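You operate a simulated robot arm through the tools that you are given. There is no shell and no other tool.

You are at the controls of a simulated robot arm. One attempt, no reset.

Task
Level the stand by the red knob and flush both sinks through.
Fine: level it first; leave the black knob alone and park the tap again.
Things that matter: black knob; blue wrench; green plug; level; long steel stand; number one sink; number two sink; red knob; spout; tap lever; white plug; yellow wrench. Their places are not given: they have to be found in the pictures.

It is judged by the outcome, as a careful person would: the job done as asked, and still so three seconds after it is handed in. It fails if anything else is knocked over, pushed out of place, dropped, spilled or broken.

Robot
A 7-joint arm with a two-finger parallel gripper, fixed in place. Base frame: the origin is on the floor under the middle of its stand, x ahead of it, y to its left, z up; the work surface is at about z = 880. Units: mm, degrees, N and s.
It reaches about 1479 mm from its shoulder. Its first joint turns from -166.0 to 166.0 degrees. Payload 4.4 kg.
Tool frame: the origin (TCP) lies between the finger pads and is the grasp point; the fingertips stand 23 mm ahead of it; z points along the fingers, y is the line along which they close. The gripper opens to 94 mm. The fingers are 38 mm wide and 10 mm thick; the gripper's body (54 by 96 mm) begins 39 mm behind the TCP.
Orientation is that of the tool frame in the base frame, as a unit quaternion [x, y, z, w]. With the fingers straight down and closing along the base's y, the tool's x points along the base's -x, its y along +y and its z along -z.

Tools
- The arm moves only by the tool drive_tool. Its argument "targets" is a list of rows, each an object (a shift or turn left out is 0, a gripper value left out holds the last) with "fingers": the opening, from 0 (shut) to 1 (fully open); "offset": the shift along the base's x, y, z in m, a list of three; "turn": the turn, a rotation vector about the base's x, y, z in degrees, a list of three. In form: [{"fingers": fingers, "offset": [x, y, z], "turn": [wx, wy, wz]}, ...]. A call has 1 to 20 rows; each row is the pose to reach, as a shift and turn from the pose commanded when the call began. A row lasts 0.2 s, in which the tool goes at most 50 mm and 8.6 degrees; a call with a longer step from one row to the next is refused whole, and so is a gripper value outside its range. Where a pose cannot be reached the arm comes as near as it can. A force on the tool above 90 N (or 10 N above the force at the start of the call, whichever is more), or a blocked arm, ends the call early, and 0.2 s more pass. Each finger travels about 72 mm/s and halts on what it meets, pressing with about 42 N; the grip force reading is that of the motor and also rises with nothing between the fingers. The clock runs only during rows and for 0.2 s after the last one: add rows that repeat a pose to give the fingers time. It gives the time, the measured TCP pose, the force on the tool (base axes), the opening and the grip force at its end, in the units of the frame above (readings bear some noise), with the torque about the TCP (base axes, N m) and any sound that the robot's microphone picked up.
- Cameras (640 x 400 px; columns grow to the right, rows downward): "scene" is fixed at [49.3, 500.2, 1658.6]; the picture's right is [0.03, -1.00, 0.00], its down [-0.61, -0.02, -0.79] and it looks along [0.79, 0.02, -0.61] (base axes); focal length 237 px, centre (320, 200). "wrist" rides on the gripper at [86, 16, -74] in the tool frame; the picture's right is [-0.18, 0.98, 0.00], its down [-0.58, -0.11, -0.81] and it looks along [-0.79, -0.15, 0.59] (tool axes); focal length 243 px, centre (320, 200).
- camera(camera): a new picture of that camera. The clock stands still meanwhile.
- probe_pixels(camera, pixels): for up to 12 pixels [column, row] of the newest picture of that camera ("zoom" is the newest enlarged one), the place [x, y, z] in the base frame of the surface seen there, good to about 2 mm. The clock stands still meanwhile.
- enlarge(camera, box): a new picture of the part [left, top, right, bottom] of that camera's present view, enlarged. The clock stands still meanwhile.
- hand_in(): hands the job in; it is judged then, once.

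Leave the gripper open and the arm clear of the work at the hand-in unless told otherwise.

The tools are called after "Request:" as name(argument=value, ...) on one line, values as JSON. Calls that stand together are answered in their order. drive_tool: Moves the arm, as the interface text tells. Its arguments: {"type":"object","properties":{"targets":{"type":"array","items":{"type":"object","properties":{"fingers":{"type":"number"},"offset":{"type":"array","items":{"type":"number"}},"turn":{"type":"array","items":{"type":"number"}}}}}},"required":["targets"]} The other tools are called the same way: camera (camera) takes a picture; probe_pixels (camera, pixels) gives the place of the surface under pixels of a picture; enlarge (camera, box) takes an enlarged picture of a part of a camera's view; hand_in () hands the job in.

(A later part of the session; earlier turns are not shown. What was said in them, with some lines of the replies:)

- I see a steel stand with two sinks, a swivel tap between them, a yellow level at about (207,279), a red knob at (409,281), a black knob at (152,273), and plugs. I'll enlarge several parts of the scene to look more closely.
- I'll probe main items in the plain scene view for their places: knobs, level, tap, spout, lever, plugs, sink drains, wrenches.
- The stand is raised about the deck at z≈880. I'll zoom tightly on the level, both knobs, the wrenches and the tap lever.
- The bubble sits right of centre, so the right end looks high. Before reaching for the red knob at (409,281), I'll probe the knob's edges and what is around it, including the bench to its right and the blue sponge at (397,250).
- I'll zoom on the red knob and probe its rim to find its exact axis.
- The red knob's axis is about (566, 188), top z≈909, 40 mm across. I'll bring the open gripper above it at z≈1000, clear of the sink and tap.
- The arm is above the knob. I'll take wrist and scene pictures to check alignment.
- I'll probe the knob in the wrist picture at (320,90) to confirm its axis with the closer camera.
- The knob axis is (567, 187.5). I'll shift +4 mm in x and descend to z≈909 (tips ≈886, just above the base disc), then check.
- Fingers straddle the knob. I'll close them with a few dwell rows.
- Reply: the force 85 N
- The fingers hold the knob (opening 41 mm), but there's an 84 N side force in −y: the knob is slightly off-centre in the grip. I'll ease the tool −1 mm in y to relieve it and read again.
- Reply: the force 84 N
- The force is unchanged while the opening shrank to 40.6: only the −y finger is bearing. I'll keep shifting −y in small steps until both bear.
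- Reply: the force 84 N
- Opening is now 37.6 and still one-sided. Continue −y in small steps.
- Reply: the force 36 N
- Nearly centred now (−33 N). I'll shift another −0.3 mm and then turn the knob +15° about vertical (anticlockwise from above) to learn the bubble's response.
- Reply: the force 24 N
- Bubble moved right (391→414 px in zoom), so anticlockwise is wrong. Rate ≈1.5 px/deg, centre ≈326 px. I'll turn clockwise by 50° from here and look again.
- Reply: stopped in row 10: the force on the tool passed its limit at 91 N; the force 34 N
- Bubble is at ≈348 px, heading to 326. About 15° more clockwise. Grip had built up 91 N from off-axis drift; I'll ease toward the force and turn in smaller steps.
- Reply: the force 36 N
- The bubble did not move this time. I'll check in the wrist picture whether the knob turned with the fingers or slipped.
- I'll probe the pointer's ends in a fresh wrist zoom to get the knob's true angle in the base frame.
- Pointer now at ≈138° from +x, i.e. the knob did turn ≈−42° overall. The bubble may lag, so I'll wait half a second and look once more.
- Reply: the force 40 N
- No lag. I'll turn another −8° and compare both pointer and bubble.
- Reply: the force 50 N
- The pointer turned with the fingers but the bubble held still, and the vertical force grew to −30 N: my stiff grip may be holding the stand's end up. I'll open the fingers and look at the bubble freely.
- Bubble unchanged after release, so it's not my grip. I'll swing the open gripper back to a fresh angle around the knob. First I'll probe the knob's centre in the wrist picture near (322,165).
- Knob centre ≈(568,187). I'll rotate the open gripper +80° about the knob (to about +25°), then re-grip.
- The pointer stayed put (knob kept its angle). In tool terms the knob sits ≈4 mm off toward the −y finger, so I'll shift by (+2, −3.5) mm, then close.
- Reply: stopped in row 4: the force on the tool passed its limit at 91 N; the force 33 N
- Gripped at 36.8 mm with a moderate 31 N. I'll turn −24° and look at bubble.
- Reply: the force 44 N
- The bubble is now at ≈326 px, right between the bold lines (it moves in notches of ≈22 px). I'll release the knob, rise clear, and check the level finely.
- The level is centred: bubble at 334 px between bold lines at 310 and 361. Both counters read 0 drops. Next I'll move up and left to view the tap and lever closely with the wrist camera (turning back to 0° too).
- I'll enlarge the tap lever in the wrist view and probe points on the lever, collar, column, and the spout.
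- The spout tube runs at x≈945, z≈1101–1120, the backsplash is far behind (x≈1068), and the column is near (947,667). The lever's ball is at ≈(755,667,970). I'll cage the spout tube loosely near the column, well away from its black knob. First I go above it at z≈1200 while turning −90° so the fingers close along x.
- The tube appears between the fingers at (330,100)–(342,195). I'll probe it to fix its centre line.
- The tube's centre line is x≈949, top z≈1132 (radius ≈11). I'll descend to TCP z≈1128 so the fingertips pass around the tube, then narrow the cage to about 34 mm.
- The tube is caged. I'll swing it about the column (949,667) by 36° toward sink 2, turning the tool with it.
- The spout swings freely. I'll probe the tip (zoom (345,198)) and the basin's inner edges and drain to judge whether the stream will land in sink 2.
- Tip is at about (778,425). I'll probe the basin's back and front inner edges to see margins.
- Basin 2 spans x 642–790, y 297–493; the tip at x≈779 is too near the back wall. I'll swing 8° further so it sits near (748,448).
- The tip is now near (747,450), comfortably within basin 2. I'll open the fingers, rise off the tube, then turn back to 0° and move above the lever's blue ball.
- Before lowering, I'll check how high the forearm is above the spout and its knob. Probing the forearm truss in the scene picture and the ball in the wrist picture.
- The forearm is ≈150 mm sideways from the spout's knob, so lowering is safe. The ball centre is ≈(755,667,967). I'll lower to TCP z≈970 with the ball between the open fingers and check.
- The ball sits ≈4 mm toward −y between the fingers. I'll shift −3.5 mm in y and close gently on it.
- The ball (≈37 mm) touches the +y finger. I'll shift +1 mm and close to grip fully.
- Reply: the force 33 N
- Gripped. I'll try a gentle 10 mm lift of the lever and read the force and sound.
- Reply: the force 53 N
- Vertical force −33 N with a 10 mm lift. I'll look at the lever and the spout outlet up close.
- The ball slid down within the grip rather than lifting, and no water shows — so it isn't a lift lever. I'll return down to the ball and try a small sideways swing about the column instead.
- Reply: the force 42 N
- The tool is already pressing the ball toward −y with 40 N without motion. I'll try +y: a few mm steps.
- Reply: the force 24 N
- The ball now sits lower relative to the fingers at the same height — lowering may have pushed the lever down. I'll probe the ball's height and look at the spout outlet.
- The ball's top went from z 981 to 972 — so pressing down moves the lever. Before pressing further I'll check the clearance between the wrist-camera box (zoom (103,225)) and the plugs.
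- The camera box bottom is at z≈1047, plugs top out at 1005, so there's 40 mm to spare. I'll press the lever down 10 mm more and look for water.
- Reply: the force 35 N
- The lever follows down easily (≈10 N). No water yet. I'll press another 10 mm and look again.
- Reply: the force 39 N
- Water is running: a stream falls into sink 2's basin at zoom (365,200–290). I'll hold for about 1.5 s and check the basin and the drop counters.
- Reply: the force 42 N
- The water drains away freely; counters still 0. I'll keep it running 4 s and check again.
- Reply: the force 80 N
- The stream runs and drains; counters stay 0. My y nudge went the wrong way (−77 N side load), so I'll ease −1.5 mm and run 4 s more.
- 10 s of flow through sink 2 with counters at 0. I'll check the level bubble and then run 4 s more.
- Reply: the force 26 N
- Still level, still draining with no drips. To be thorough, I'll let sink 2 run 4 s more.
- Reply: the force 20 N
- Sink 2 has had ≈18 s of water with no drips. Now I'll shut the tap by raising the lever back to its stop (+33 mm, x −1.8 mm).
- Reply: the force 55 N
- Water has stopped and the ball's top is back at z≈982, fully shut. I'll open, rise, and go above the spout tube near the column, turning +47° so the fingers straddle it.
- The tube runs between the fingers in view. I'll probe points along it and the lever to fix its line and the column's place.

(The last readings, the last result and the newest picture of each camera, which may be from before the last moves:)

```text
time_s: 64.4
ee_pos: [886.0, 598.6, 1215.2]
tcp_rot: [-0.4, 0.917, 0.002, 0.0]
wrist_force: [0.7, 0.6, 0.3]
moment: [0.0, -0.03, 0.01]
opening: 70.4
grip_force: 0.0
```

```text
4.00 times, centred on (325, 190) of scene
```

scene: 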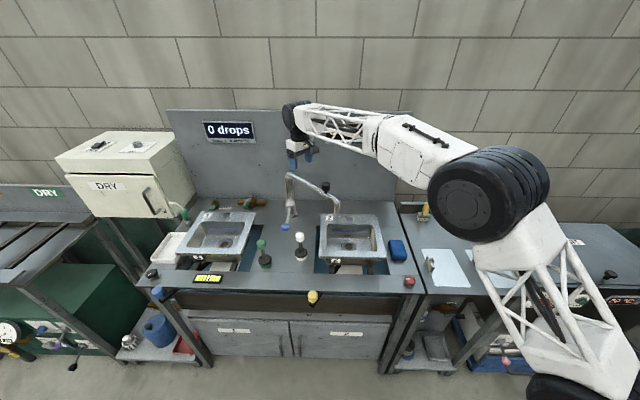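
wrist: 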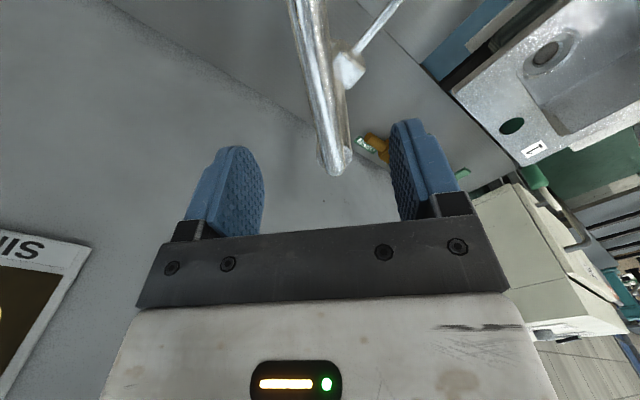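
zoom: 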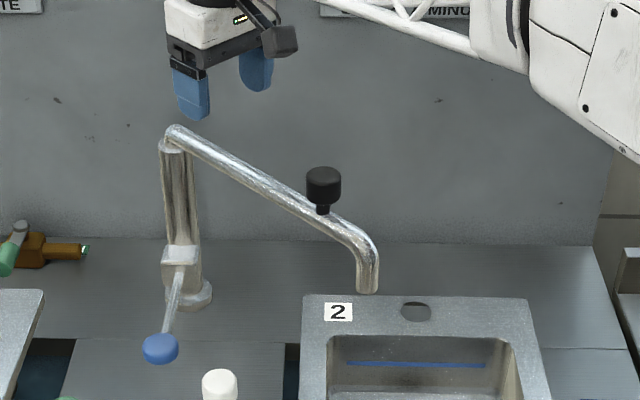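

Tube direction ≈ −136°, passing right under the TCP; spout knob top z≈1172 stays below the camera box (≈1207 when lowered). I'll descend to z≈1128 and narrow the cage.

Request:
drive_tool(targets=[{"offset": [0, 0, -0.03]}, {"offset": [0, 0, -0.06]}, {"offset": [0, 0, -0.087]}, {"offset": [0, 0, -0.087]}, {"offset": [0, 0, -0.087], "fingers": 0.37}, {"offset": [0, 0, -0.087], "fingers": 0.37}, {"offset": [0, 0, -0.087], "fingers": 0.37}])

Request:
camera(camera="wrist")

Request:
enlarge(camera="scene", box=[265, 140, 385, 240])

```text
time_s: 66.0
ee_pos: [883.4, 597.7, 1127.8]
tcp_rot: [-0.399, 0.917, 0.002, 0.001]
wrist_force: [0.7, -0.7, -0.2]
moment: [0.01, -0.01, -0.02]
opening: 34.7
grip_force: 0.1
```

```text
taken
```

wrist: 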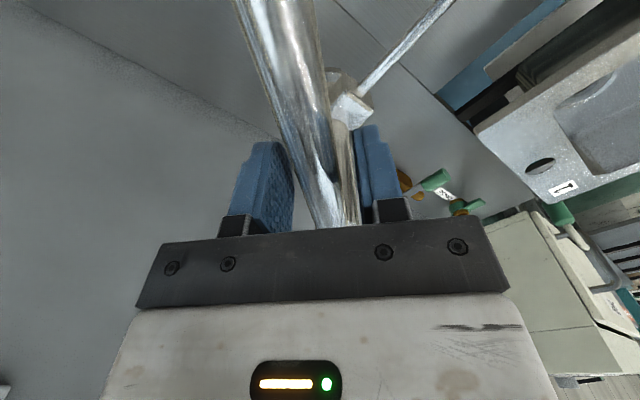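

```text
4.00 times, centred on (325, 190) of scene
```

zoom: 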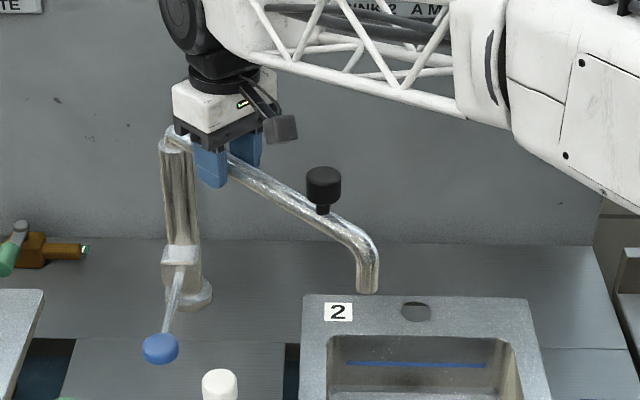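

The tube is caged with both fingers clear. I'll sweep it clockwise about the column (949,665) by 90° toward sink 1, turning the tool with it.

Request:
drive_tool(targets=[{"offset": [-0.0065, 0.007, 0], "turn": [0, 0, -6]}, {"offset": [-0.0123, 0.0147, 0], "turn": [0, 0, -12]}, {"offset": [-0.0173, 0.023, 0], "turn": [0, 0, -18]}, {"offset": [-0.0214, 0.0317, 0], "turn": [0, 0, -24]}, {"offset": [-0.0246, 0.0408, 0], "turn": [0, 0, -30]}, {"offset": [-0.0268, 0.0502, 0], "turn": [0, 0, -36]}, {"offset": [-0.028, 0.0598, 0], "turn": [0, 0, -42]}, {"offset": [-0.0281, 0.0695, 0], "turn": [0, 0, -48]}, {"offset": [-0.0273, 0.0791, 0], "turn": [0, 0, -54]}, {"offset": [-0.0255, 0.0885, 0], "turn": [0, 0, -60]}, {"offset": [-0.0227, 0.0978, 0], "turn": [0, 0, -66]}, {"offset": [-0.0189, 0.1067, 0], "turn": [0, 0, -72]}, {"offset": [-0.0143, 0.1151, 0], "turn": [0, 0, -78]}, {"offset": [-0.0088, 0.123, 0], "turn": [0, 0, -84]}, {"offset": [-0.0024, 0.1303, 0], "turn": [0, 0, -90]}, {"offset": [-0.0024, 0.1303, 0], "turn": [0, 0, -90]}])

Request:
camera(camera="scene")

Request:
enlarge(camera="scene", box=[180, 130, 340, 270])

```text
time_s: 69.4
ee_pos: [882.7, 729.1, 1129.7]
tcp_rot: [0.367, 0.93, 0.002, 0.001]
wrist_force: [-0.2, 0.3, 0.4]
moment: [0.01, 0.03, 0.04]
opening: 35.0
grip_force: 0.2
```

```text
taken
```

scene: 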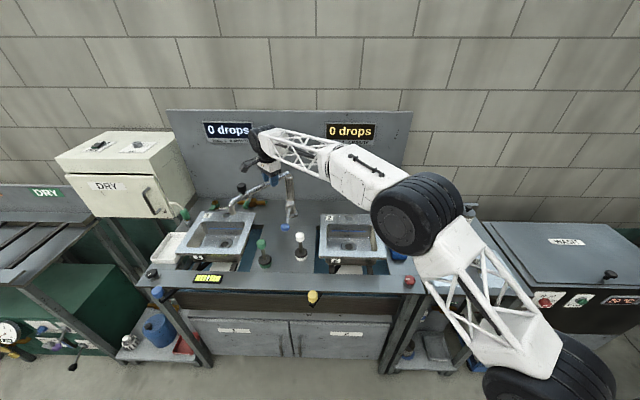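

```text
2.86 times, centred on (260, 200) of scene
```

zoom: 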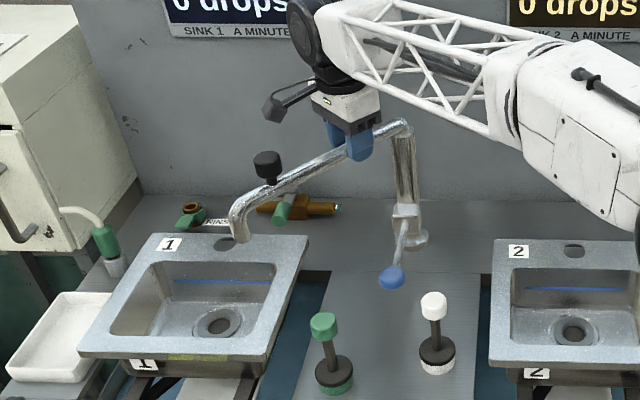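

The spout swung over to sink 1. I'll probe the tip (zoom (240,238)) and sink 1's inner edges and drain.

Request:
probe_pixels(camera="zoom", pixels=[[240, 238], [238, 225], [235, 215], [220, 325], [225, 258], [225, 262], [205, 340], [205, 336], [110, 320], [120, 315], [262, 300], [272, 290]])

```text
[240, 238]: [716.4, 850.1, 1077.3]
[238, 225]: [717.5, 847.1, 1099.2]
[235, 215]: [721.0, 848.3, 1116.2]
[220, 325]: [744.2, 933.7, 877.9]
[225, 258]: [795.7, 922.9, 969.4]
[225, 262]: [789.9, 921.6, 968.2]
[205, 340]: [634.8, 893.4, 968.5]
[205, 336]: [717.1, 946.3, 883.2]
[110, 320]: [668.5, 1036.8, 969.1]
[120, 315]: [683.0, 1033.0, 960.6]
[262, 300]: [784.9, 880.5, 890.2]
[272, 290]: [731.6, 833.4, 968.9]
```

The tip (y≈850) is too near basin 1's inner wall (y≈840). I'll swing 8° further so it lands near (745,880).

Request:
drive_tool(targets=[{"offset": [0.0046, 0.0045, 0], "turn": [0, 0, -4]}, {"offset": [0.0095, 0.0087, 0], "turn": [0, 0, -8]}, {"offset": [0.0095, 0.0087, 0], "turn": [0, 0, -8]}])

Request:
enlarge(camera="scene", box=[180, 130, 340, 270])

Request:
probe_pixels(camera="zoom", pixels=[[218, 228], [222, 225], [214, 225], [218, 220], [210, 225], [226, 225]])

```text
time_s: 70.2
ee_pos: [892.1, 736.3, 1128.2]
tcp_rot: [0.43, 0.903, 0.001, 0.001]
wrist_force: [-8.9, -12.7, 1.5]
moment: [-0.09, 0.15, 0.37]
opening: 41.4
grip_force: 7.9
```

```text
2.86 times, centred on (260, 200) of scene
```

zoom: 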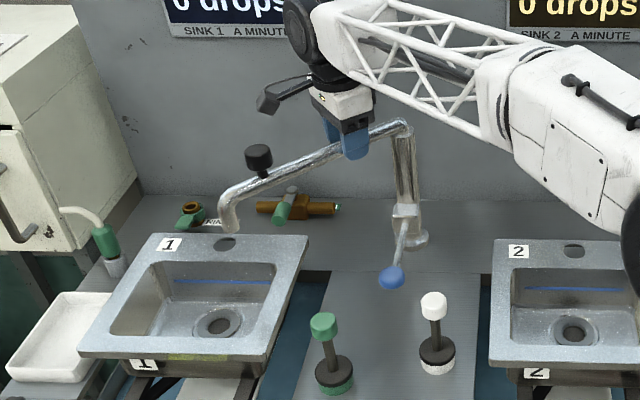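

```text
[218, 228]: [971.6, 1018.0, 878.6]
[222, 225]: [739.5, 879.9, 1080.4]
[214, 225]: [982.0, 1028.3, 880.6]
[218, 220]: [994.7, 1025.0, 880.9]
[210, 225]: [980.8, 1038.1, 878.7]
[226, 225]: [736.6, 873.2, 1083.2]
```

The tip is at ≈(746,878), inside basin 1 (x 642–790, y 840–1037), and the spout appears to touch its end stop there. I'll open, rise, and return above the lever ball, then descend around it.

Request:
drive_tool(targets=[{"fingers": 0.75}, {"fingers": 0.75}, {"fingers": 0.75}, {"offset": [0, 0, 0.045]}, {"offset": [0, 0, 0.088]}, {"offset": [-0.02, -0.01, 0.088], "turn": [0, 0, 7.5]}, {"offset": [-0.045, -0.023, 0.088], "turn": [0, 0, 15]}, {"offset": [-0.07, -0.036, 0.088], "turn": [0, 0, 23]}, {"offset": [-0.095, -0.05, 0.088], "turn": [0, 0, 31]}, {"offset": [-0.12, -0.063, 0.075], "turn": [0, 0, 39]}, {"offset": [-0.137, -0.0731, 0.04], "turn": [0, 0, 46]}, {"offset": [-0.137, -0.0731, 0.0], "turn": [0, 0, 51]}, {"offset": [-0.137, -0.0731, -0.02], "turn": [0, 0, 51]}])

Request:
camera(camera="wrist")

Request:
enlarge(camera="scene", box=[180, 130, 340, 270])

```text
time_s: 73.0
ee_pos: [754.4, 663.6, 1109.3]
tcp_rot: [-0.001, 1.0, 0.003, 0.001]
wrist_force: [0.3, 1.1, 0.9]
moment: [-0.01, 0.03, 0.02]
opening: 70.5
grip_force: 0.1
```

```text
taken
```

wrist: 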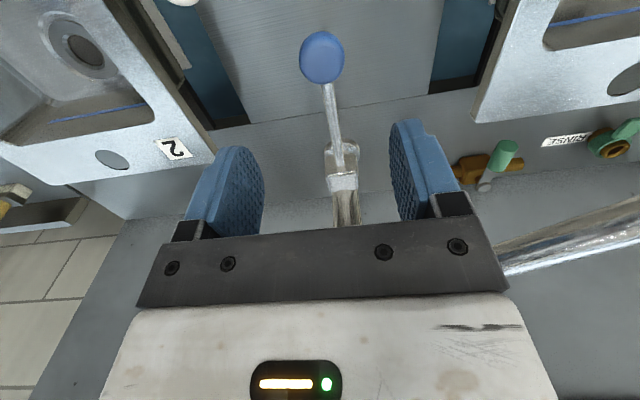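

```text
2.86 times, centred on (260, 200) of scene
```

zoom: 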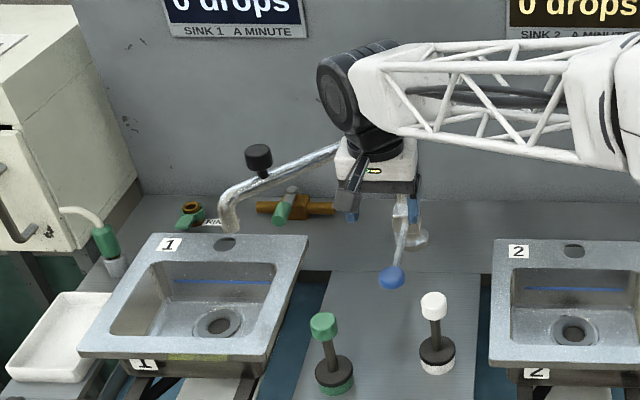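

Spout stays put over sink 1. I'll lower around the ball to z≈977 and close on it.

Request:
drive_tool(targets=[{"offset": [0.001, 0.0003, -0.04]}, {"offset": [0.001, 0.0003, -0.08]}, {"offset": [0.001, 0.0003, -0.115]}, {"offset": [0.001, 0.0003, -0.131]}, {"offset": [0.001, 0.0003, -0.131]}, {"offset": [0.001, 0.0003, -0.131], "fingers": 0.3}, {"offset": [0.001, 0.0003, -0.131], "fingers": 0.3}, {"offset": [0.001, 0.0003, -0.131], "fingers": 0.3}])

Request:
camera(camera="wrist")

```text
time_s: 74.8
ee_pos: [756.6, 666.1, 979.0]
tcp_rot: [-0.001, 1.0, 0.003, 0.002]
wrist_force: [-2.0, -5.9, 0.4]
moment: [-0.42, 0.01, -0.02]
opening: 37.7
grip_force: 44.9
```

```text
taken
```

wrist: 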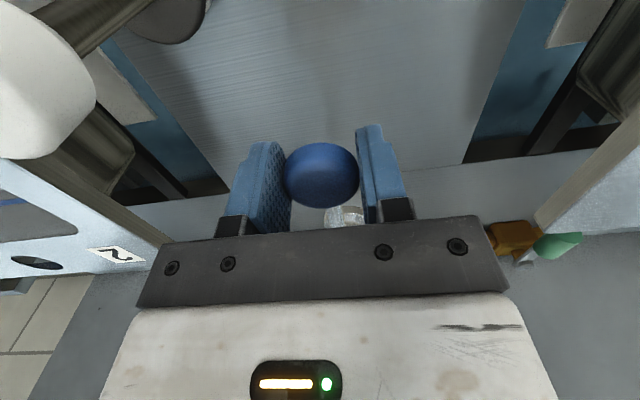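

The ball is well gripped with almost no side load. I'll press the lever down ≈31 mm as before and look for water in sink 1.

Request:
drive_tool(targets=[{"offset": [0.0, 0, -0.005]}, {"offset": [0.0, 0, -0.01]}, {"offset": [0.0003, 0, -0.015]}, {"offset": [0.0006, 0, -0.02]}, {"offset": [0.001, 0, -0.025]}, {"offset": [0.0015, 0, -0.03]}, {"offset": [0.0015, 0, -0.031]}])

Request:
enlarge(camera="scene", box=[180, 130, 340, 270])

```text
time_s: 76.4
ee_pos: [758.3, 665.2, 948.0]
tcp_rot: [0.0, 1.0, 0.003, 0.001]
wrist_force: [3.0, 8.3, 12.2]
moment: [-0.3, -1.3, -0.02]
opening: 37.2
grip_force: 45.0
```

```text
2.86 times, centred on (260, 200) of scene
```

zoom: 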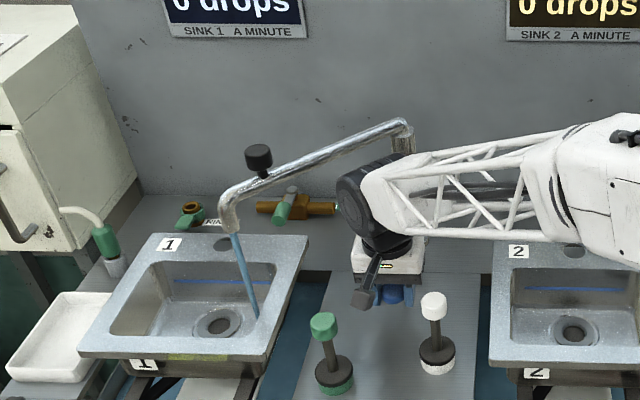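

Water runs into sink 1's basin (stream ends at zoom (257,318), inside). I'll run 4 s and check the basin and counters.

Request:
drive_tool(targets=[{"offset": [0, 0, 0]}, {"offset": [0, 0, 0]}, {"offset": [0, 0, 0]}, {"offset": [0, 0, 0]}, {"offset": [0, 0, 0]}, {"offset": [0, 0, 0]}, {"offset": [0, 0, 0]}, {"offset": [0, 0, 0]}, {"offset": [0, 0, 0]}, {"offset": [0, 0, 0]}, {"offset": [0, 0, 0]}, {"offset": [0, 0, 0]}, {"offset": [0, 0, 0]}, {"offset": [0, 0, 0]}, {"offset": [0, 0, 0]}, {"offset": [0, 0, 0]}, {"offset": [0, 0, 0]}, {"offset": [0, 0, 0]}, {"offset": [0, 0, 0]}, {"offset": [0, 0, 0]}])

Request:
enlarge(camera="scene", box=[160, 200, 290, 290])

Request:
enlarge(camera="scene", box=[140, 110, 430, 390])

```text
time_s: 80.6
ee_pos: [758.3, 665.8, 948.0]
tcp_rot: [0.0, 1.0, 0.001, 0.001]
wrist_force: [27.6, 11.5, 7.7]
moment: [-0.25, -0.4, -0.09]
opening: 37.2
grip_force: 45.2
```

```text
4.44 times, centred on (225, 245) of scene
```

zoom: 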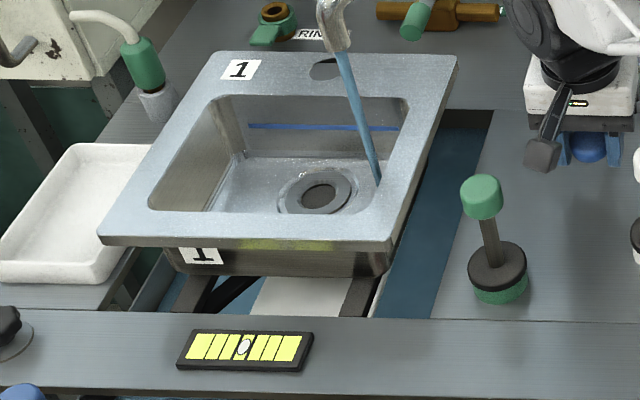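

```text
1.43 times, centred on (285, 250) of scene
```

zoom: 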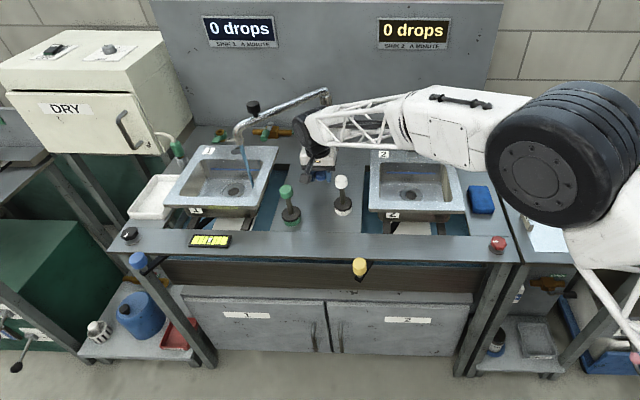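

Sink 1 drains freely with 0 drops. I'll keep it running 8 s more in two calls.

Request:
drive_tool(targets=[{"offset": [0.0004, 0, 0]}, {"offset": [0.0004, 0, 0]}, {"offset": [0.0004, 0, 0]}, {"offset": [0.0004, 0, 0]}, {"offset": [0.0004, 0, 0]}, {"offset": [0.0004, 0, 0]}, {"offset": [0.0004, 0, 0]}, {"offset": [0.0004, 0, 0]}, {"offset": [0.0004, 0, 0]}, {"offset": [0.0004, 0, 0]}, {"offset": [0.0004, 0, 0]}, {"offset": [0.0004, 0, 0]}, {"offset": [0.0004, 0, 0]}, {"offset": [0.0004, 0, 0]}, {"offset": [0.0004, 0, 0]}, {"offset": [0.0004, 0, 0]}, {"offset": [0.0004, 0, 0]}, {"offset": [0.0004, 0, 0]}, {"offset": [0.0004, 0, 0]}, {"offset": [0.0004, 0, 0]}])

Request:
enlarge(camera="scene", box=[140, 110, 430, 290])

Request:
drive_tool(targets=[{"offset": [0, 0, 0]}, {"offset": [0, 0, 0]}, {"offset": [0, 0, 0]}, {"offset": [0, 0, 0]}, {"offset": [0, 0, 0]}, {"offset": [0, 0, 0]}, {"offset": [0, 0, 0]}, {"offset": [0, 0, 0]}, {"offset": [0, 0, 0]}, {"offset": [0, 0, 0]}, {"offset": [0, 0, 0]}, {"offset": [0, 0, 0]}, {"offset": [0, 0, 0]}, {"offset": [0, 0, 0]}, {"offset": [0, 0, 0]}, {"offset": [0, 0, 0]}, {"offset": [0, 0, 0]}, {"offset": [0, 0, 0]}, {"offset": [0, 0, 0]}, {"offset": [0, 0, 0]}])

Request:
enlarge(camera="scene", box=[140, 110, 430, 290])

```text
time_s: 84.8
ee_pos: [757.4, 664.5, 948.0]
tcp_rot: [0.0, 1.0, 0.001, 0.001]
wrist_force: [-15.1, 13.4, -3.1]
moment: [-0.28, 0.49, -0.05]
opening: 37.4
grip_force: 45.1
```

```text
2.21 times, centred on (285, 200) of scene
```

zoom: 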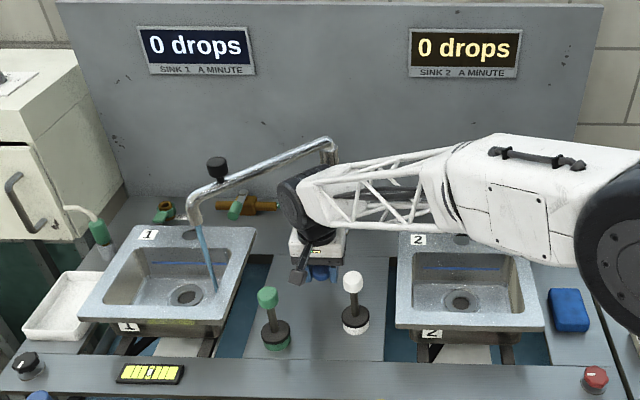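

```text
time_s: 89.0
ee_pos: [757.0, 665.1, 947.1]
tcp_rot: [-0.001, 1.0, 0.002, 0.001]
wrist_force: [-18.1, 14.1, 0.0]
moment: [-0.32, 0.33, -0.03]
opening: 37.1
grip_force: 45.1
```

```text
2.21 times, centred on (285, 200) of scene
```

zoom: 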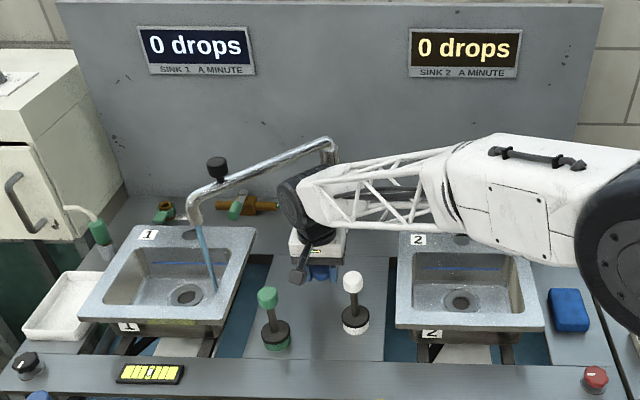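

About 13 s through sink 1 with 0 drops. One more 4 s to match sink 2.

Request:
drive_tool(targets=[{"offset": [0, 0, 0]}, {"offset": [0, 0, 0]}, {"offset": [0, 0, 0]}, {"offset": [0, 0, 0]}, {"offset": [0, 0, 0]}, {"offset": [0, 0, 0]}, {"offset": [0, 0, 0]}, {"offset": [0, 0, 0]}, {"offset": [0, 0, 0]}, {"offset": [0, 0, 0]}, {"offset": [0, 0, 0]}, {"offset": [0, 0, 0]}, {"offset": [0, 0, 0]}, {"offset": [0, 0, 0]}, {"offset": [0, 0, 0]}, {"offset": [0, 0, 0]}, {"offset": [0, 0, 0]}, {"offset": [0, 0, 0]}, {"offset": [0, 0, 0]}, {"offset": [0, 0, 0]}])

Request:
enlarge(camera="scene", box=[160, 200, 290, 290])

Request:
enlarge(camera="scene", box=[180, 100, 400, 240])

```text
time_s: 93.2
ee_pos: [757.6, 664.7, 946.2]
tcp_rot: [0.001, 1.0, 0.001, 0.0]
wrist_force: [-6.2, 16.4, 3.5]
moment: [-0.25, -0.02, -0.04]
opening: 37.4
grip_force: 44.7
```

```text
4.44 times, centred on (225, 245) of scene
```

zoom: 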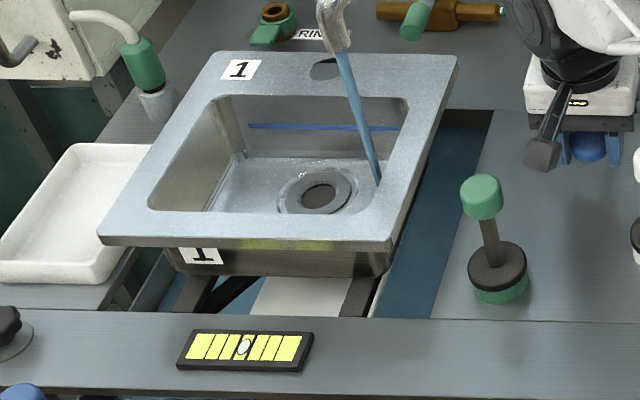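

```text
2.86 times, centred on (290, 170) of scene
```

zoom: 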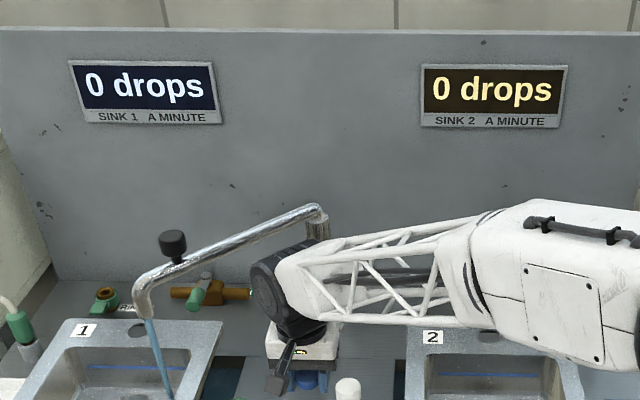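

Both sinks have been flushed ≈17–18 s. I'll raise the lever back to its stop to shut the tap.

Request:
drive_tool(targets=[{"offset": [-0.0003, 0.0002, 0.005]}, {"offset": [-0.0006, 0.0002, 0.01]}, {"offset": [-0.001, 0.0002, 0.015]}, {"offset": [-0.0013, 0.0002, 0.02]}, {"offset": [-0.0016, 0.0002, 0.025]}, {"offset": [-0.0019, 0.0002, 0.03]}, {"offset": [-0.0019, 0.0002, 0.035]}, {"offset": [-0.0019, 0.0002, 0.035]}])

Request:
enlarge(camera="scene", box=[160, 160, 320, 290])

Request:
camera(camera="wrist")

Request:
probe_pixels(camera="wrist", pixels=[[320, 165], [320, 180], [320, 195], [320, 205]])

```text
time_s: 95.0
ee_pos: [756.0, 664.6, 979.4]
tcp_rot: [0.0, 1.0, 0.001, 0.0]
wrist_force: [16.3, 44.7, -28.7]
moment: [-0.3, 0.19, 0.05]
opening: 37.5
grip_force: 45.0
```

```text
3.08 times, centred on (240, 225) of scene
```

zoom: 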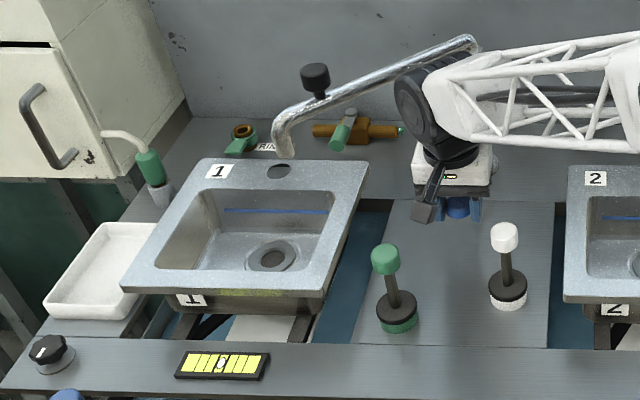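

```text
taken
```

wrist: 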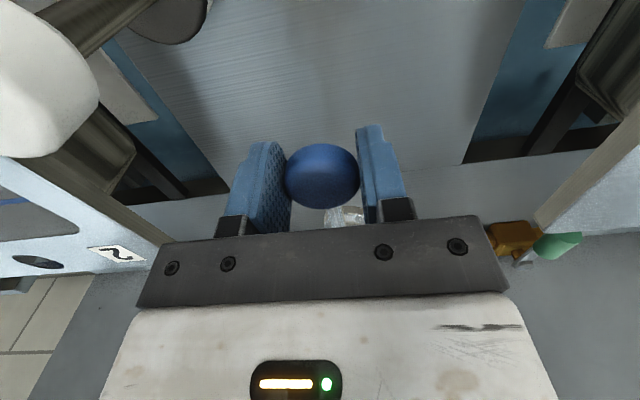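

```text
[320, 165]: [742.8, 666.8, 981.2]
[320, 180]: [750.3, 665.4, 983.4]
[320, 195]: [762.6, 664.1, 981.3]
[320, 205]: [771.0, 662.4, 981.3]
```

Tap shut: no stream and ball top at z≈982. Now I'll open, rise and go above the spout near the column, turned −47°, to swing it back to park.

Request:
drive_tool(targets=[{"fingers": 0.75}, {"fingers": 0.75}, {"fingers": 0.75}, {"offset": [0, 0, 0.045]}, {"offset": [0, 0, 0.09]}, {"offset": [0, 0, 0.135]}, {"offset": [0, 0, 0.18]}, {"offset": [0.0, 0, 0.225]}, {"offset": [0.025, 0.012, 0.235], "turn": [0, 0, -8]}, {"offset": [0.05, 0.025, 0.235], "turn": [0, 0, -16]}, {"offset": [0.075, 0.04, 0.235], "turn": [0, 0, -24]}, {"offset": [0.1, 0.053, 0.235], "turn": [0, 0, -32]}, {"offset": [0.12, 0.065, 0.235], "turn": [0, 0, -40]}, {"offset": [0.133, 0.0715, 0.235], "turn": [0, 0, -47]}, {"offset": [0.133, 0.0715, 0.235], "turn": [0, 0, -47]}])

Request:
camera(camera="wrist")

Request:
camera(camera="scene")

```text
time_s: 98.2
ee_pos: [888.5, 734.5, 1216.8]
tcp_rot: [0.4, 0.917, 0.001, 0.001]
wrist_force: [-0.2, 0.1, 0.4]
moment: [-0.02, -0.02, -0.02]
opening: 70.1
grip_force: 0.1
```

```text
taken
```

wrist: 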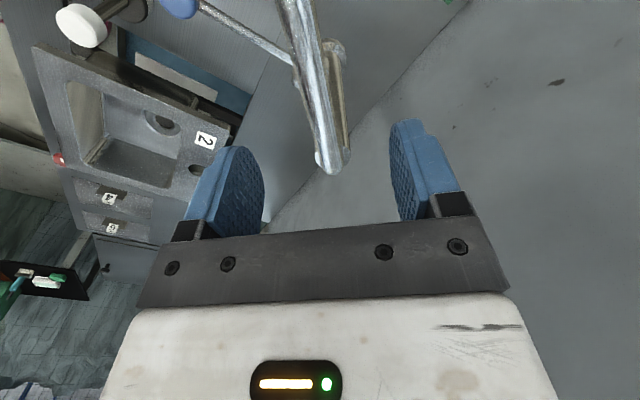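

```text
taken
```

scene: 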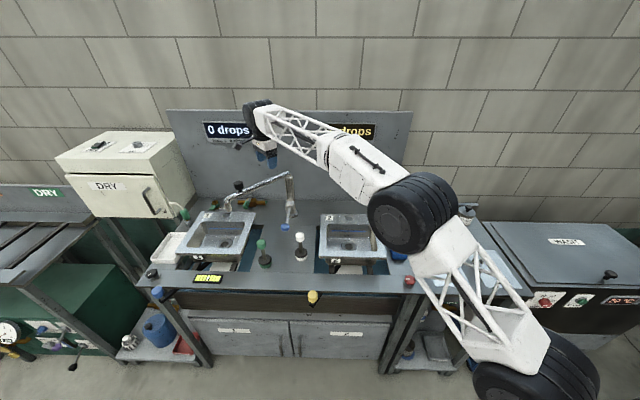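

I'll probe the tube's line from the wrist picture before lowering onto it.

Request:
probe_pixels(camera="wrist", pixels=[[300, 25], [308, 65], [316, 105], [325, 145], [332, 165], [288, 25], [312, 25]])

```text
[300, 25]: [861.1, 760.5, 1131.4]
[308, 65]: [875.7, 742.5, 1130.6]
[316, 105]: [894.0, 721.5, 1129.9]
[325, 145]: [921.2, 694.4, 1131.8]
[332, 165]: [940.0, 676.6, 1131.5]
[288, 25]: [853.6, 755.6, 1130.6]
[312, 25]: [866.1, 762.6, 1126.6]
```

The tube passes within 2–3 mm of the TCP line. I'll descend around it, narrow the cage, and check.

Request:
drive_tool(targets=[{"offset": [-0.0015, -0.0015, -0.03]}, {"offset": [-0.0015, -0.0015, -0.06]}, {"offset": [-0.0015, -0.0015, -0.087]}, {"offset": [-0.0015, -0.0015, -0.087]}, {"offset": [-0.0015, -0.0015, -0.087], "fingers": 0.37}, {"offset": [-0.0015, -0.0015, -0.087], "fingers": 0.37}, {"offset": [-0.0015, -0.0015, -0.087], "fingers": 0.37}])

Request:
camera(camera="wrist")

```text
time_s: 99.8
ee_pos: [885.7, 734.2, 1132.0]
tcp_rot: [0.399, 0.917, 0.002, 0.001]
wrist_force: [0.4, 0.1, -0.2]
moment: [0.0, 0.02, -0.04]
opening: 34.8
grip_force: 0.1
```

```text
taken
```

wrist: 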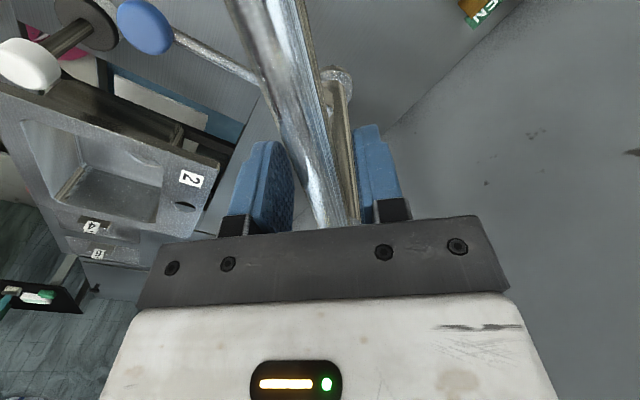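

The tube is caged. I'll sweep it counter-clockwise about (949.5,666) by 119° back toward park.

Request:
drive_tool(targets=[{"offset": [-0.0079, -0.0082, -0.001], "turn": [0, 0, 7]}, {"offset": [-0.0146, -0.0173, -0.002], "turn": [0, 0, 14]}, {"offset": [-0.0203, -0.0271, -0.002], "turn": [0, 0, 21]}, {"offset": [-0.0247, -0.0376, -0.002], "turn": [0, 0, 28]}, {"offset": [-0.0278, -0.0485, -0.002], "turn": [0, 0, 35]}, {"offset": [-0.0295, -0.0597, -0.002], "turn": [0, 0, 42]}, {"offset": [-0.0299, -0.0711, -0.002], "turn": [0, 0, 49]}, {"offset": [-0.0288, -0.0824, -0.002], "turn": [0, 0, 56]}, {"offset": [-0.0264, -0.0934, -0.002], "turn": [0, 0, 63]}, {"offset": [-0.0227, -0.1042, -0.002], "turn": [0, 0, 70]}, {"offset": [-0.0177, -0.1143, -0.002], "turn": [0, 0, 77]}, {"offset": [-0.0115, -0.1238, -0.002], "turn": [0, 0, 84]}, {"offset": [-0.0042, -0.1325, -0.002], "turn": [0, 0, 91]}, {"offset": [0.0042, -0.1402, -0.002], "turn": [0, 0, 98]}, {"offset": [0.0134, -0.1468, -0.002], "turn": [0, 0, 105]}, {"offset": [0.0233, -0.1523, -0.002], "turn": [0, 0, 112]}, {"offset": [0.0338, -0.1565, -0.002], "turn": [0, 0, 119]}, {"offset": [0.0338, -0.1565, -0.002], "turn": [0, 0, 119]}])

Request:
camera(camera="scene")

Request:
camera(camera="wrist")

```text
time_s: 103.6
ee_pos: [922.6, 578.1, 1128.4]
tcp_rot: [-0.589, 0.808, 0.002, -0.001]
wrist_force: [-1.1, 0.5, 0.1]
moment: [-0.02, 0.05, -0.04]
opening: 35.5
grip_force: 0.5
```

```text
taken
```

scene: 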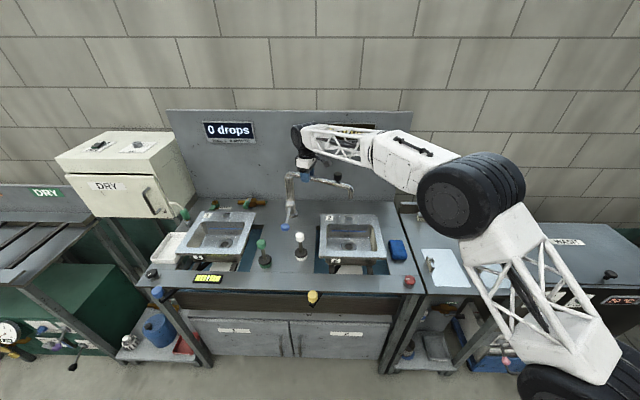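

```text
taken
```

wrist: 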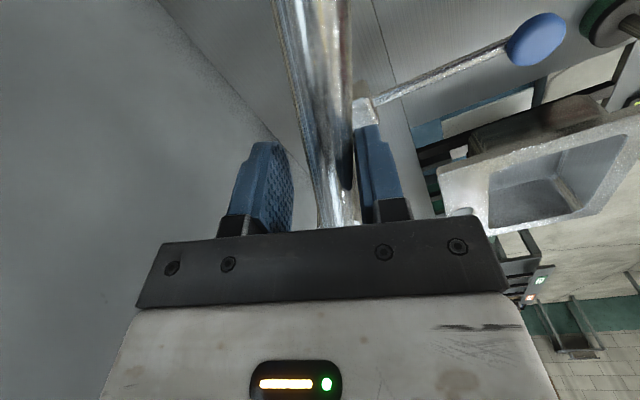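

Wrist rotation is fine (+72°). I'll sweep the final 18° so the tool is at the parked line, then check how the tube sits.

Request:
drive_tool(targets=[{"offset": [0.0094, -0.0026, 0], "turn": [0, 0, 6]}, {"offset": [0.019, -0.0041, 0], "turn": [0, 0, 12]}, {"offset": [0.0292, -0.0047, 0], "turn": [0, 0, 18]}, {"offset": [0.0292, -0.0047, 0], "turn": [0, 0, 18]}])

Request:
enlarge(camera="scene", box=[260, 110, 380, 240])

Request:
camera(camera="wrist")

Request:
probe_pixels(camera="scene", pixels=[[355, 180], [330, 174], [310, 174], [340, 165]])

```text
time_s: 104.6
ee_pos: [950.5, 574.2, 1127.3]
tcp_rot: [0.708, -0.707, -0.002, 0.0]
wrist_force: [-0.2, 0.2, -0.6]
moment: [0.02, -0.02, -0.02]
opening: 35.0
grip_force: 0.1
```

```text
3.08 times, centred on (320, 175) of scene
```

zoom: 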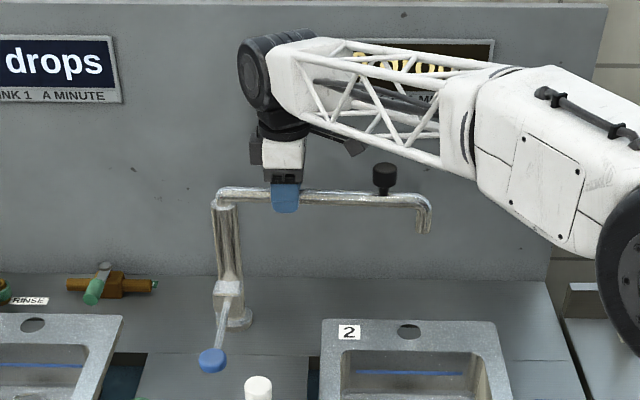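

```text
taken
```

wrist: 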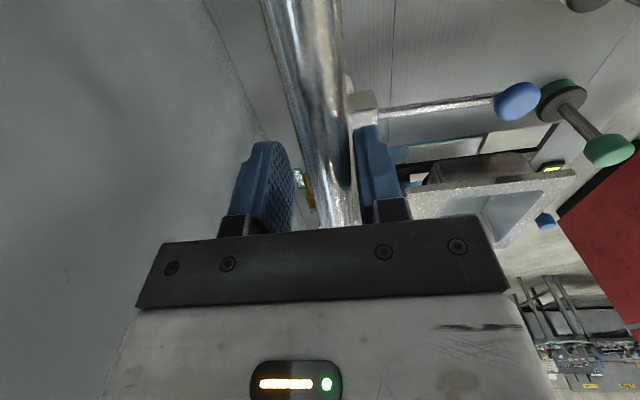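

```text
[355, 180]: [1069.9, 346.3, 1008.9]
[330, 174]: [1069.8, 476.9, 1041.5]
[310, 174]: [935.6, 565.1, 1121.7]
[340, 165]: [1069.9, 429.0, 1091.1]
```

The spout is a few degrees short of its original place (tip at zoom (425,235) vs (425,230) before). I'll close the fingers to about the tube's width, which centres the tube on the parked line.

Request:
drive_tool(targets=[{"fingers": 0.3}, {"fingers": 0.26}, {"fingers": 0.24}, {"fingers": 0.24}])

Request:
enlarge(camera="scene", box=[260, 110, 380, 240])

```text
time_s: 105.6
ee_pos: [951.2, 574.5, 1126.9]
tcp_rot: [-0.707, 0.707, 0.001, -0.001]
wrist_force: [-2.2, 0.1, 0.7]
moment: [-0.06, 0.02, -0.01]
opening: 23.3
grip_force: 0.4
```

```text
3.08 times, centred on (320, 175) of scene
```

zoom: 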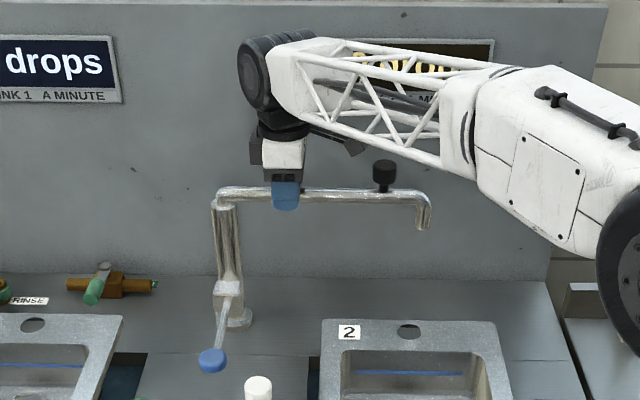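

Now the picture matches the original (knob at (384,175), tip bottom (424,230)). I'll probe the same pixels as at the start to confirm.

Request:
camera(camera="scene")

Request:
probe_pixels(camera="scene", pixels=[[355, 180], [330, 174], [310, 174], [340, 165], [354, 183], [345, 173], [355, 178]])

```text
taken
```

scene: 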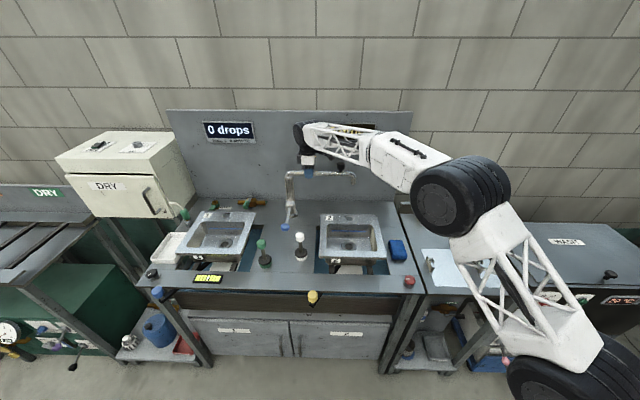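

```text
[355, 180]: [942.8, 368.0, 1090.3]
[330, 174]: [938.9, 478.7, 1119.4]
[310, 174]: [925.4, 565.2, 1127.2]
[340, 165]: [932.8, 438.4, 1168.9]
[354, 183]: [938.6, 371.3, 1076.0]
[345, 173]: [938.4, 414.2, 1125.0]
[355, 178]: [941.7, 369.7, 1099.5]
```

The spout's coordinates match the start to within 2 mm. I'll open the fingers, rise straight up, and retreat to the starting pose while turning back.

Request:
drive_tool(targets=[{"fingers": 0.4}, {"fingers": 0.75}, {"fingers": 0.75}, {"fingers": 0.75}, {"offset": [0, 0, 0.04]}, {"offset": [0, 0, 0.085]}, {"offset": [0, 0, 0.13]}, {"offset": [-0.02, -0.015, 0.16], "turn": [0, 0, -8]}, {"offset": [-0.045, -0.03, 0.185], "turn": [0, 0, -16]}, {"offset": [-0.07, -0.05, 0.2], "turn": [0, 0, -24]}, {"offset": [-0.1, -0.07, 0.21], "turn": [0, 0, -32]}, {"offset": [-0.13, -0.09, 0.22], "turn": [0, 0, -40]}, {"offset": [-0.16, -0.11, 0.225], "turn": [0, 0, -48]}, {"offset": [-0.19, -0.13, 0.23], "turn": [0, 0, -56]}, {"offset": [-0.215, -0.15, 0.235], "turn": [0, 0, -64]}, {"offset": [-0.235, -0.165, 0.235], "turn": [0, 0, -72]}, {"offset": [-0.247, -0.176, 0.235], "turn": [0, 0, -80]}, {"offset": [-0.247, -0.176, 0.235], "turn": [0, 0, -88]}, {"offset": [-0.247, -0.176, 0.235], "turn": [0, 0, -90], "fingers": 1}, {"offset": [-0.247, -0.176, 0.235], "turn": [0, 0, -90], "fingers": 1}])

Request:
camera(camera="scene")

Request:
enlarge(camera="scene", box=[180, 100, 400, 240])

Request:
enlarge(camera="scene", box=[195, 272, 219, 287])

Request:
enlarge(camera="scene", box=[140, 190, 430, 390])

```text
time_s: 109.8
ee_pos: [704.4, 395.4, 1363.6]
tcp_rot: [0.0, 1.0, 0.002, 0.001]
wrist_force: [1.0, -0.3, 0.1]
moment: [0.01, -0.01, -0.03]
opening: 94.1
grip_force: 0.0
```

```text
taken
```

scene: 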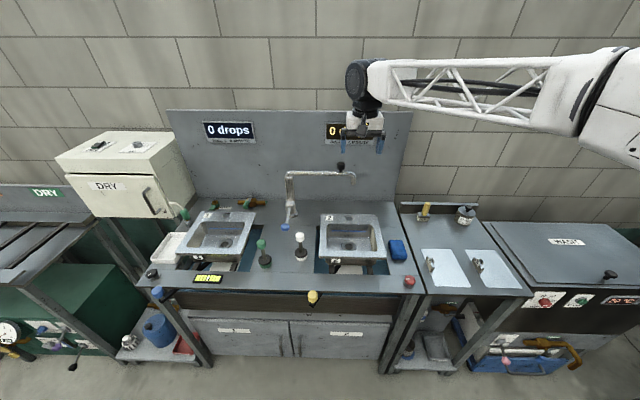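

```text
2.86 times, centred on (290, 170) of scene
```

zoom: 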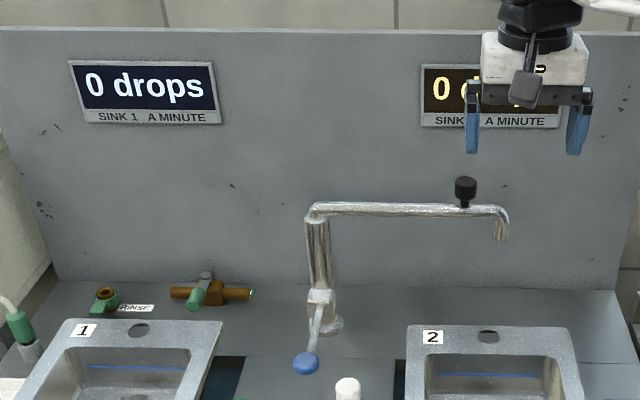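

```text
16.00 times, centred on (207, 280) of scene
```

zoom: 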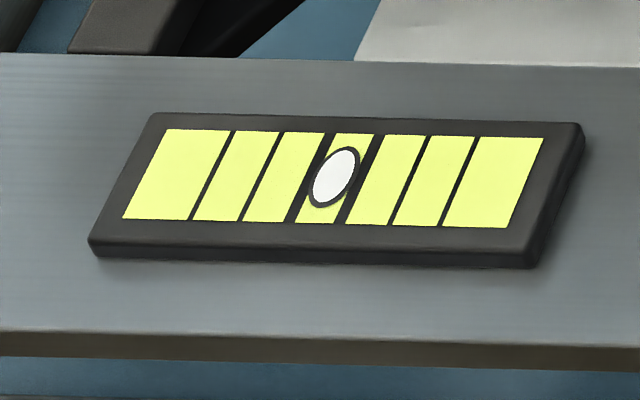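

```text
2.00 times, centred on (285, 290) of scene
```

zoom: 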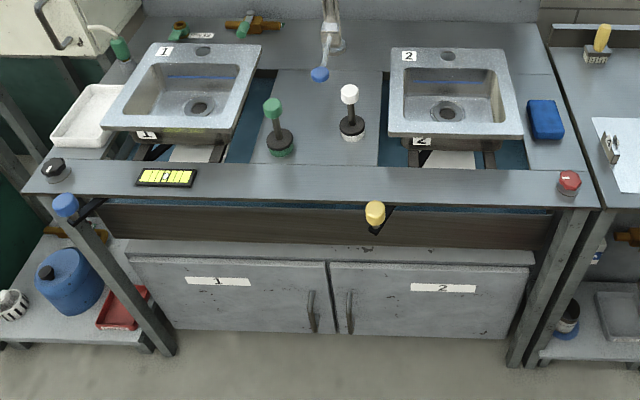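

Everything appears in place: level centred, spout parked, lever shut, counters at 0. I'll zoom into both basins and the pads beneath for any leftover water or drips.

Request:
enlarge(camera="scene", box=[310, 205, 400, 280])

Request:
enlarge(camera="scene", box=[170, 190, 270, 280])

Request:
enlarge(camera="scene", box=[265, 190, 315, 270])

Request:
enlarge(camera="scene", box=[136, 258, 192, 313])

```text
5.33 times, centred on (355, 242) of scene
```

zoom: 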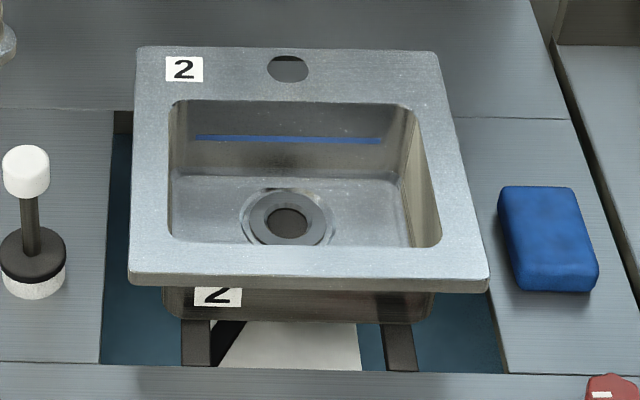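

```text
4.44 times, centred on (220, 235) of scene
```

zoom: 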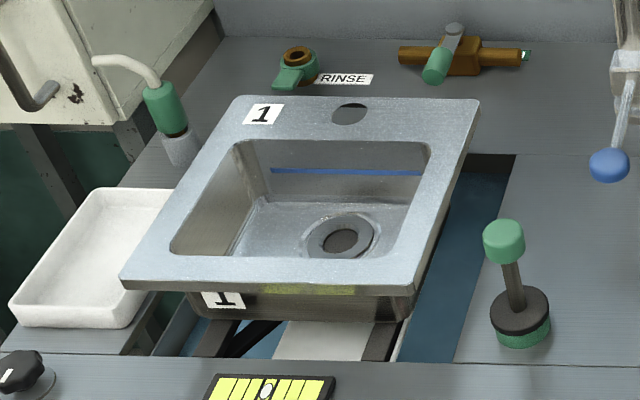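

```text
5.00 times, centred on (290, 230) of scene
```

zoom: 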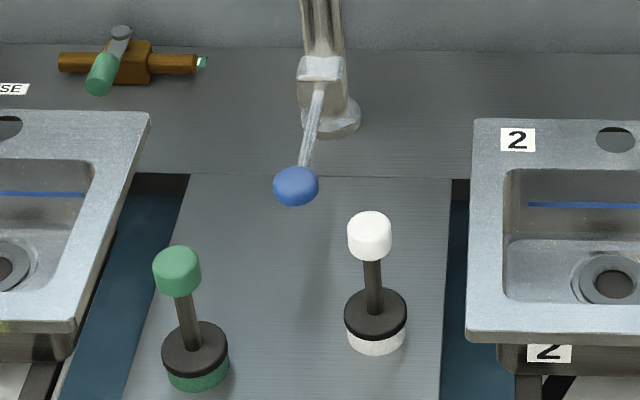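

```text
7.27 times, centred on (164, 286) of scene
```

zoom: 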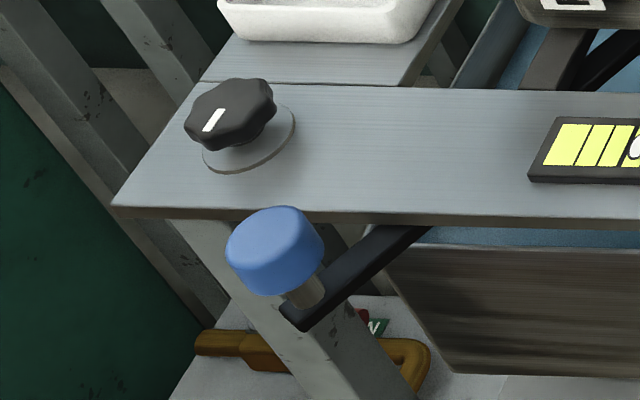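

Both basins are empty and dry, the pads underneath show no drips, and the plugs, wrenches and black knob haven't moved. The bubble is centred, the lever is shut, the spout is parked, and the arm is clear with the gripper open. I'm handing the job in.

Request:
hand_in()

```text
The job is handed in.
```

I levelled the stand with the red knob first, then flushed both sinks, and handed the job in. I haven't seen the verdict.

- **Level:** the bubble sat centred between the bold lines after I let go of the knob, and was still centred at the end. I never touched the black knob.
- **Flushing:** I ran water into each sink with the drain open for about 17–18 seconds, sink 2 first and then sink 1. Both drained freely, both drop counters stayed at 0, and I saw no water outside the basins. The task gave no amount for a flush, so the running time was my choice. The plugs and wrenches weren't needed.
- **Tap:** the lever is shut. The spout is back along the backsplash, within about 2 mm of where it started. I closed the tap before each swing of the spout, so no water ran while it moved.
- **Arm:** it is back at its starting position, clear of the work, with the gripper open.
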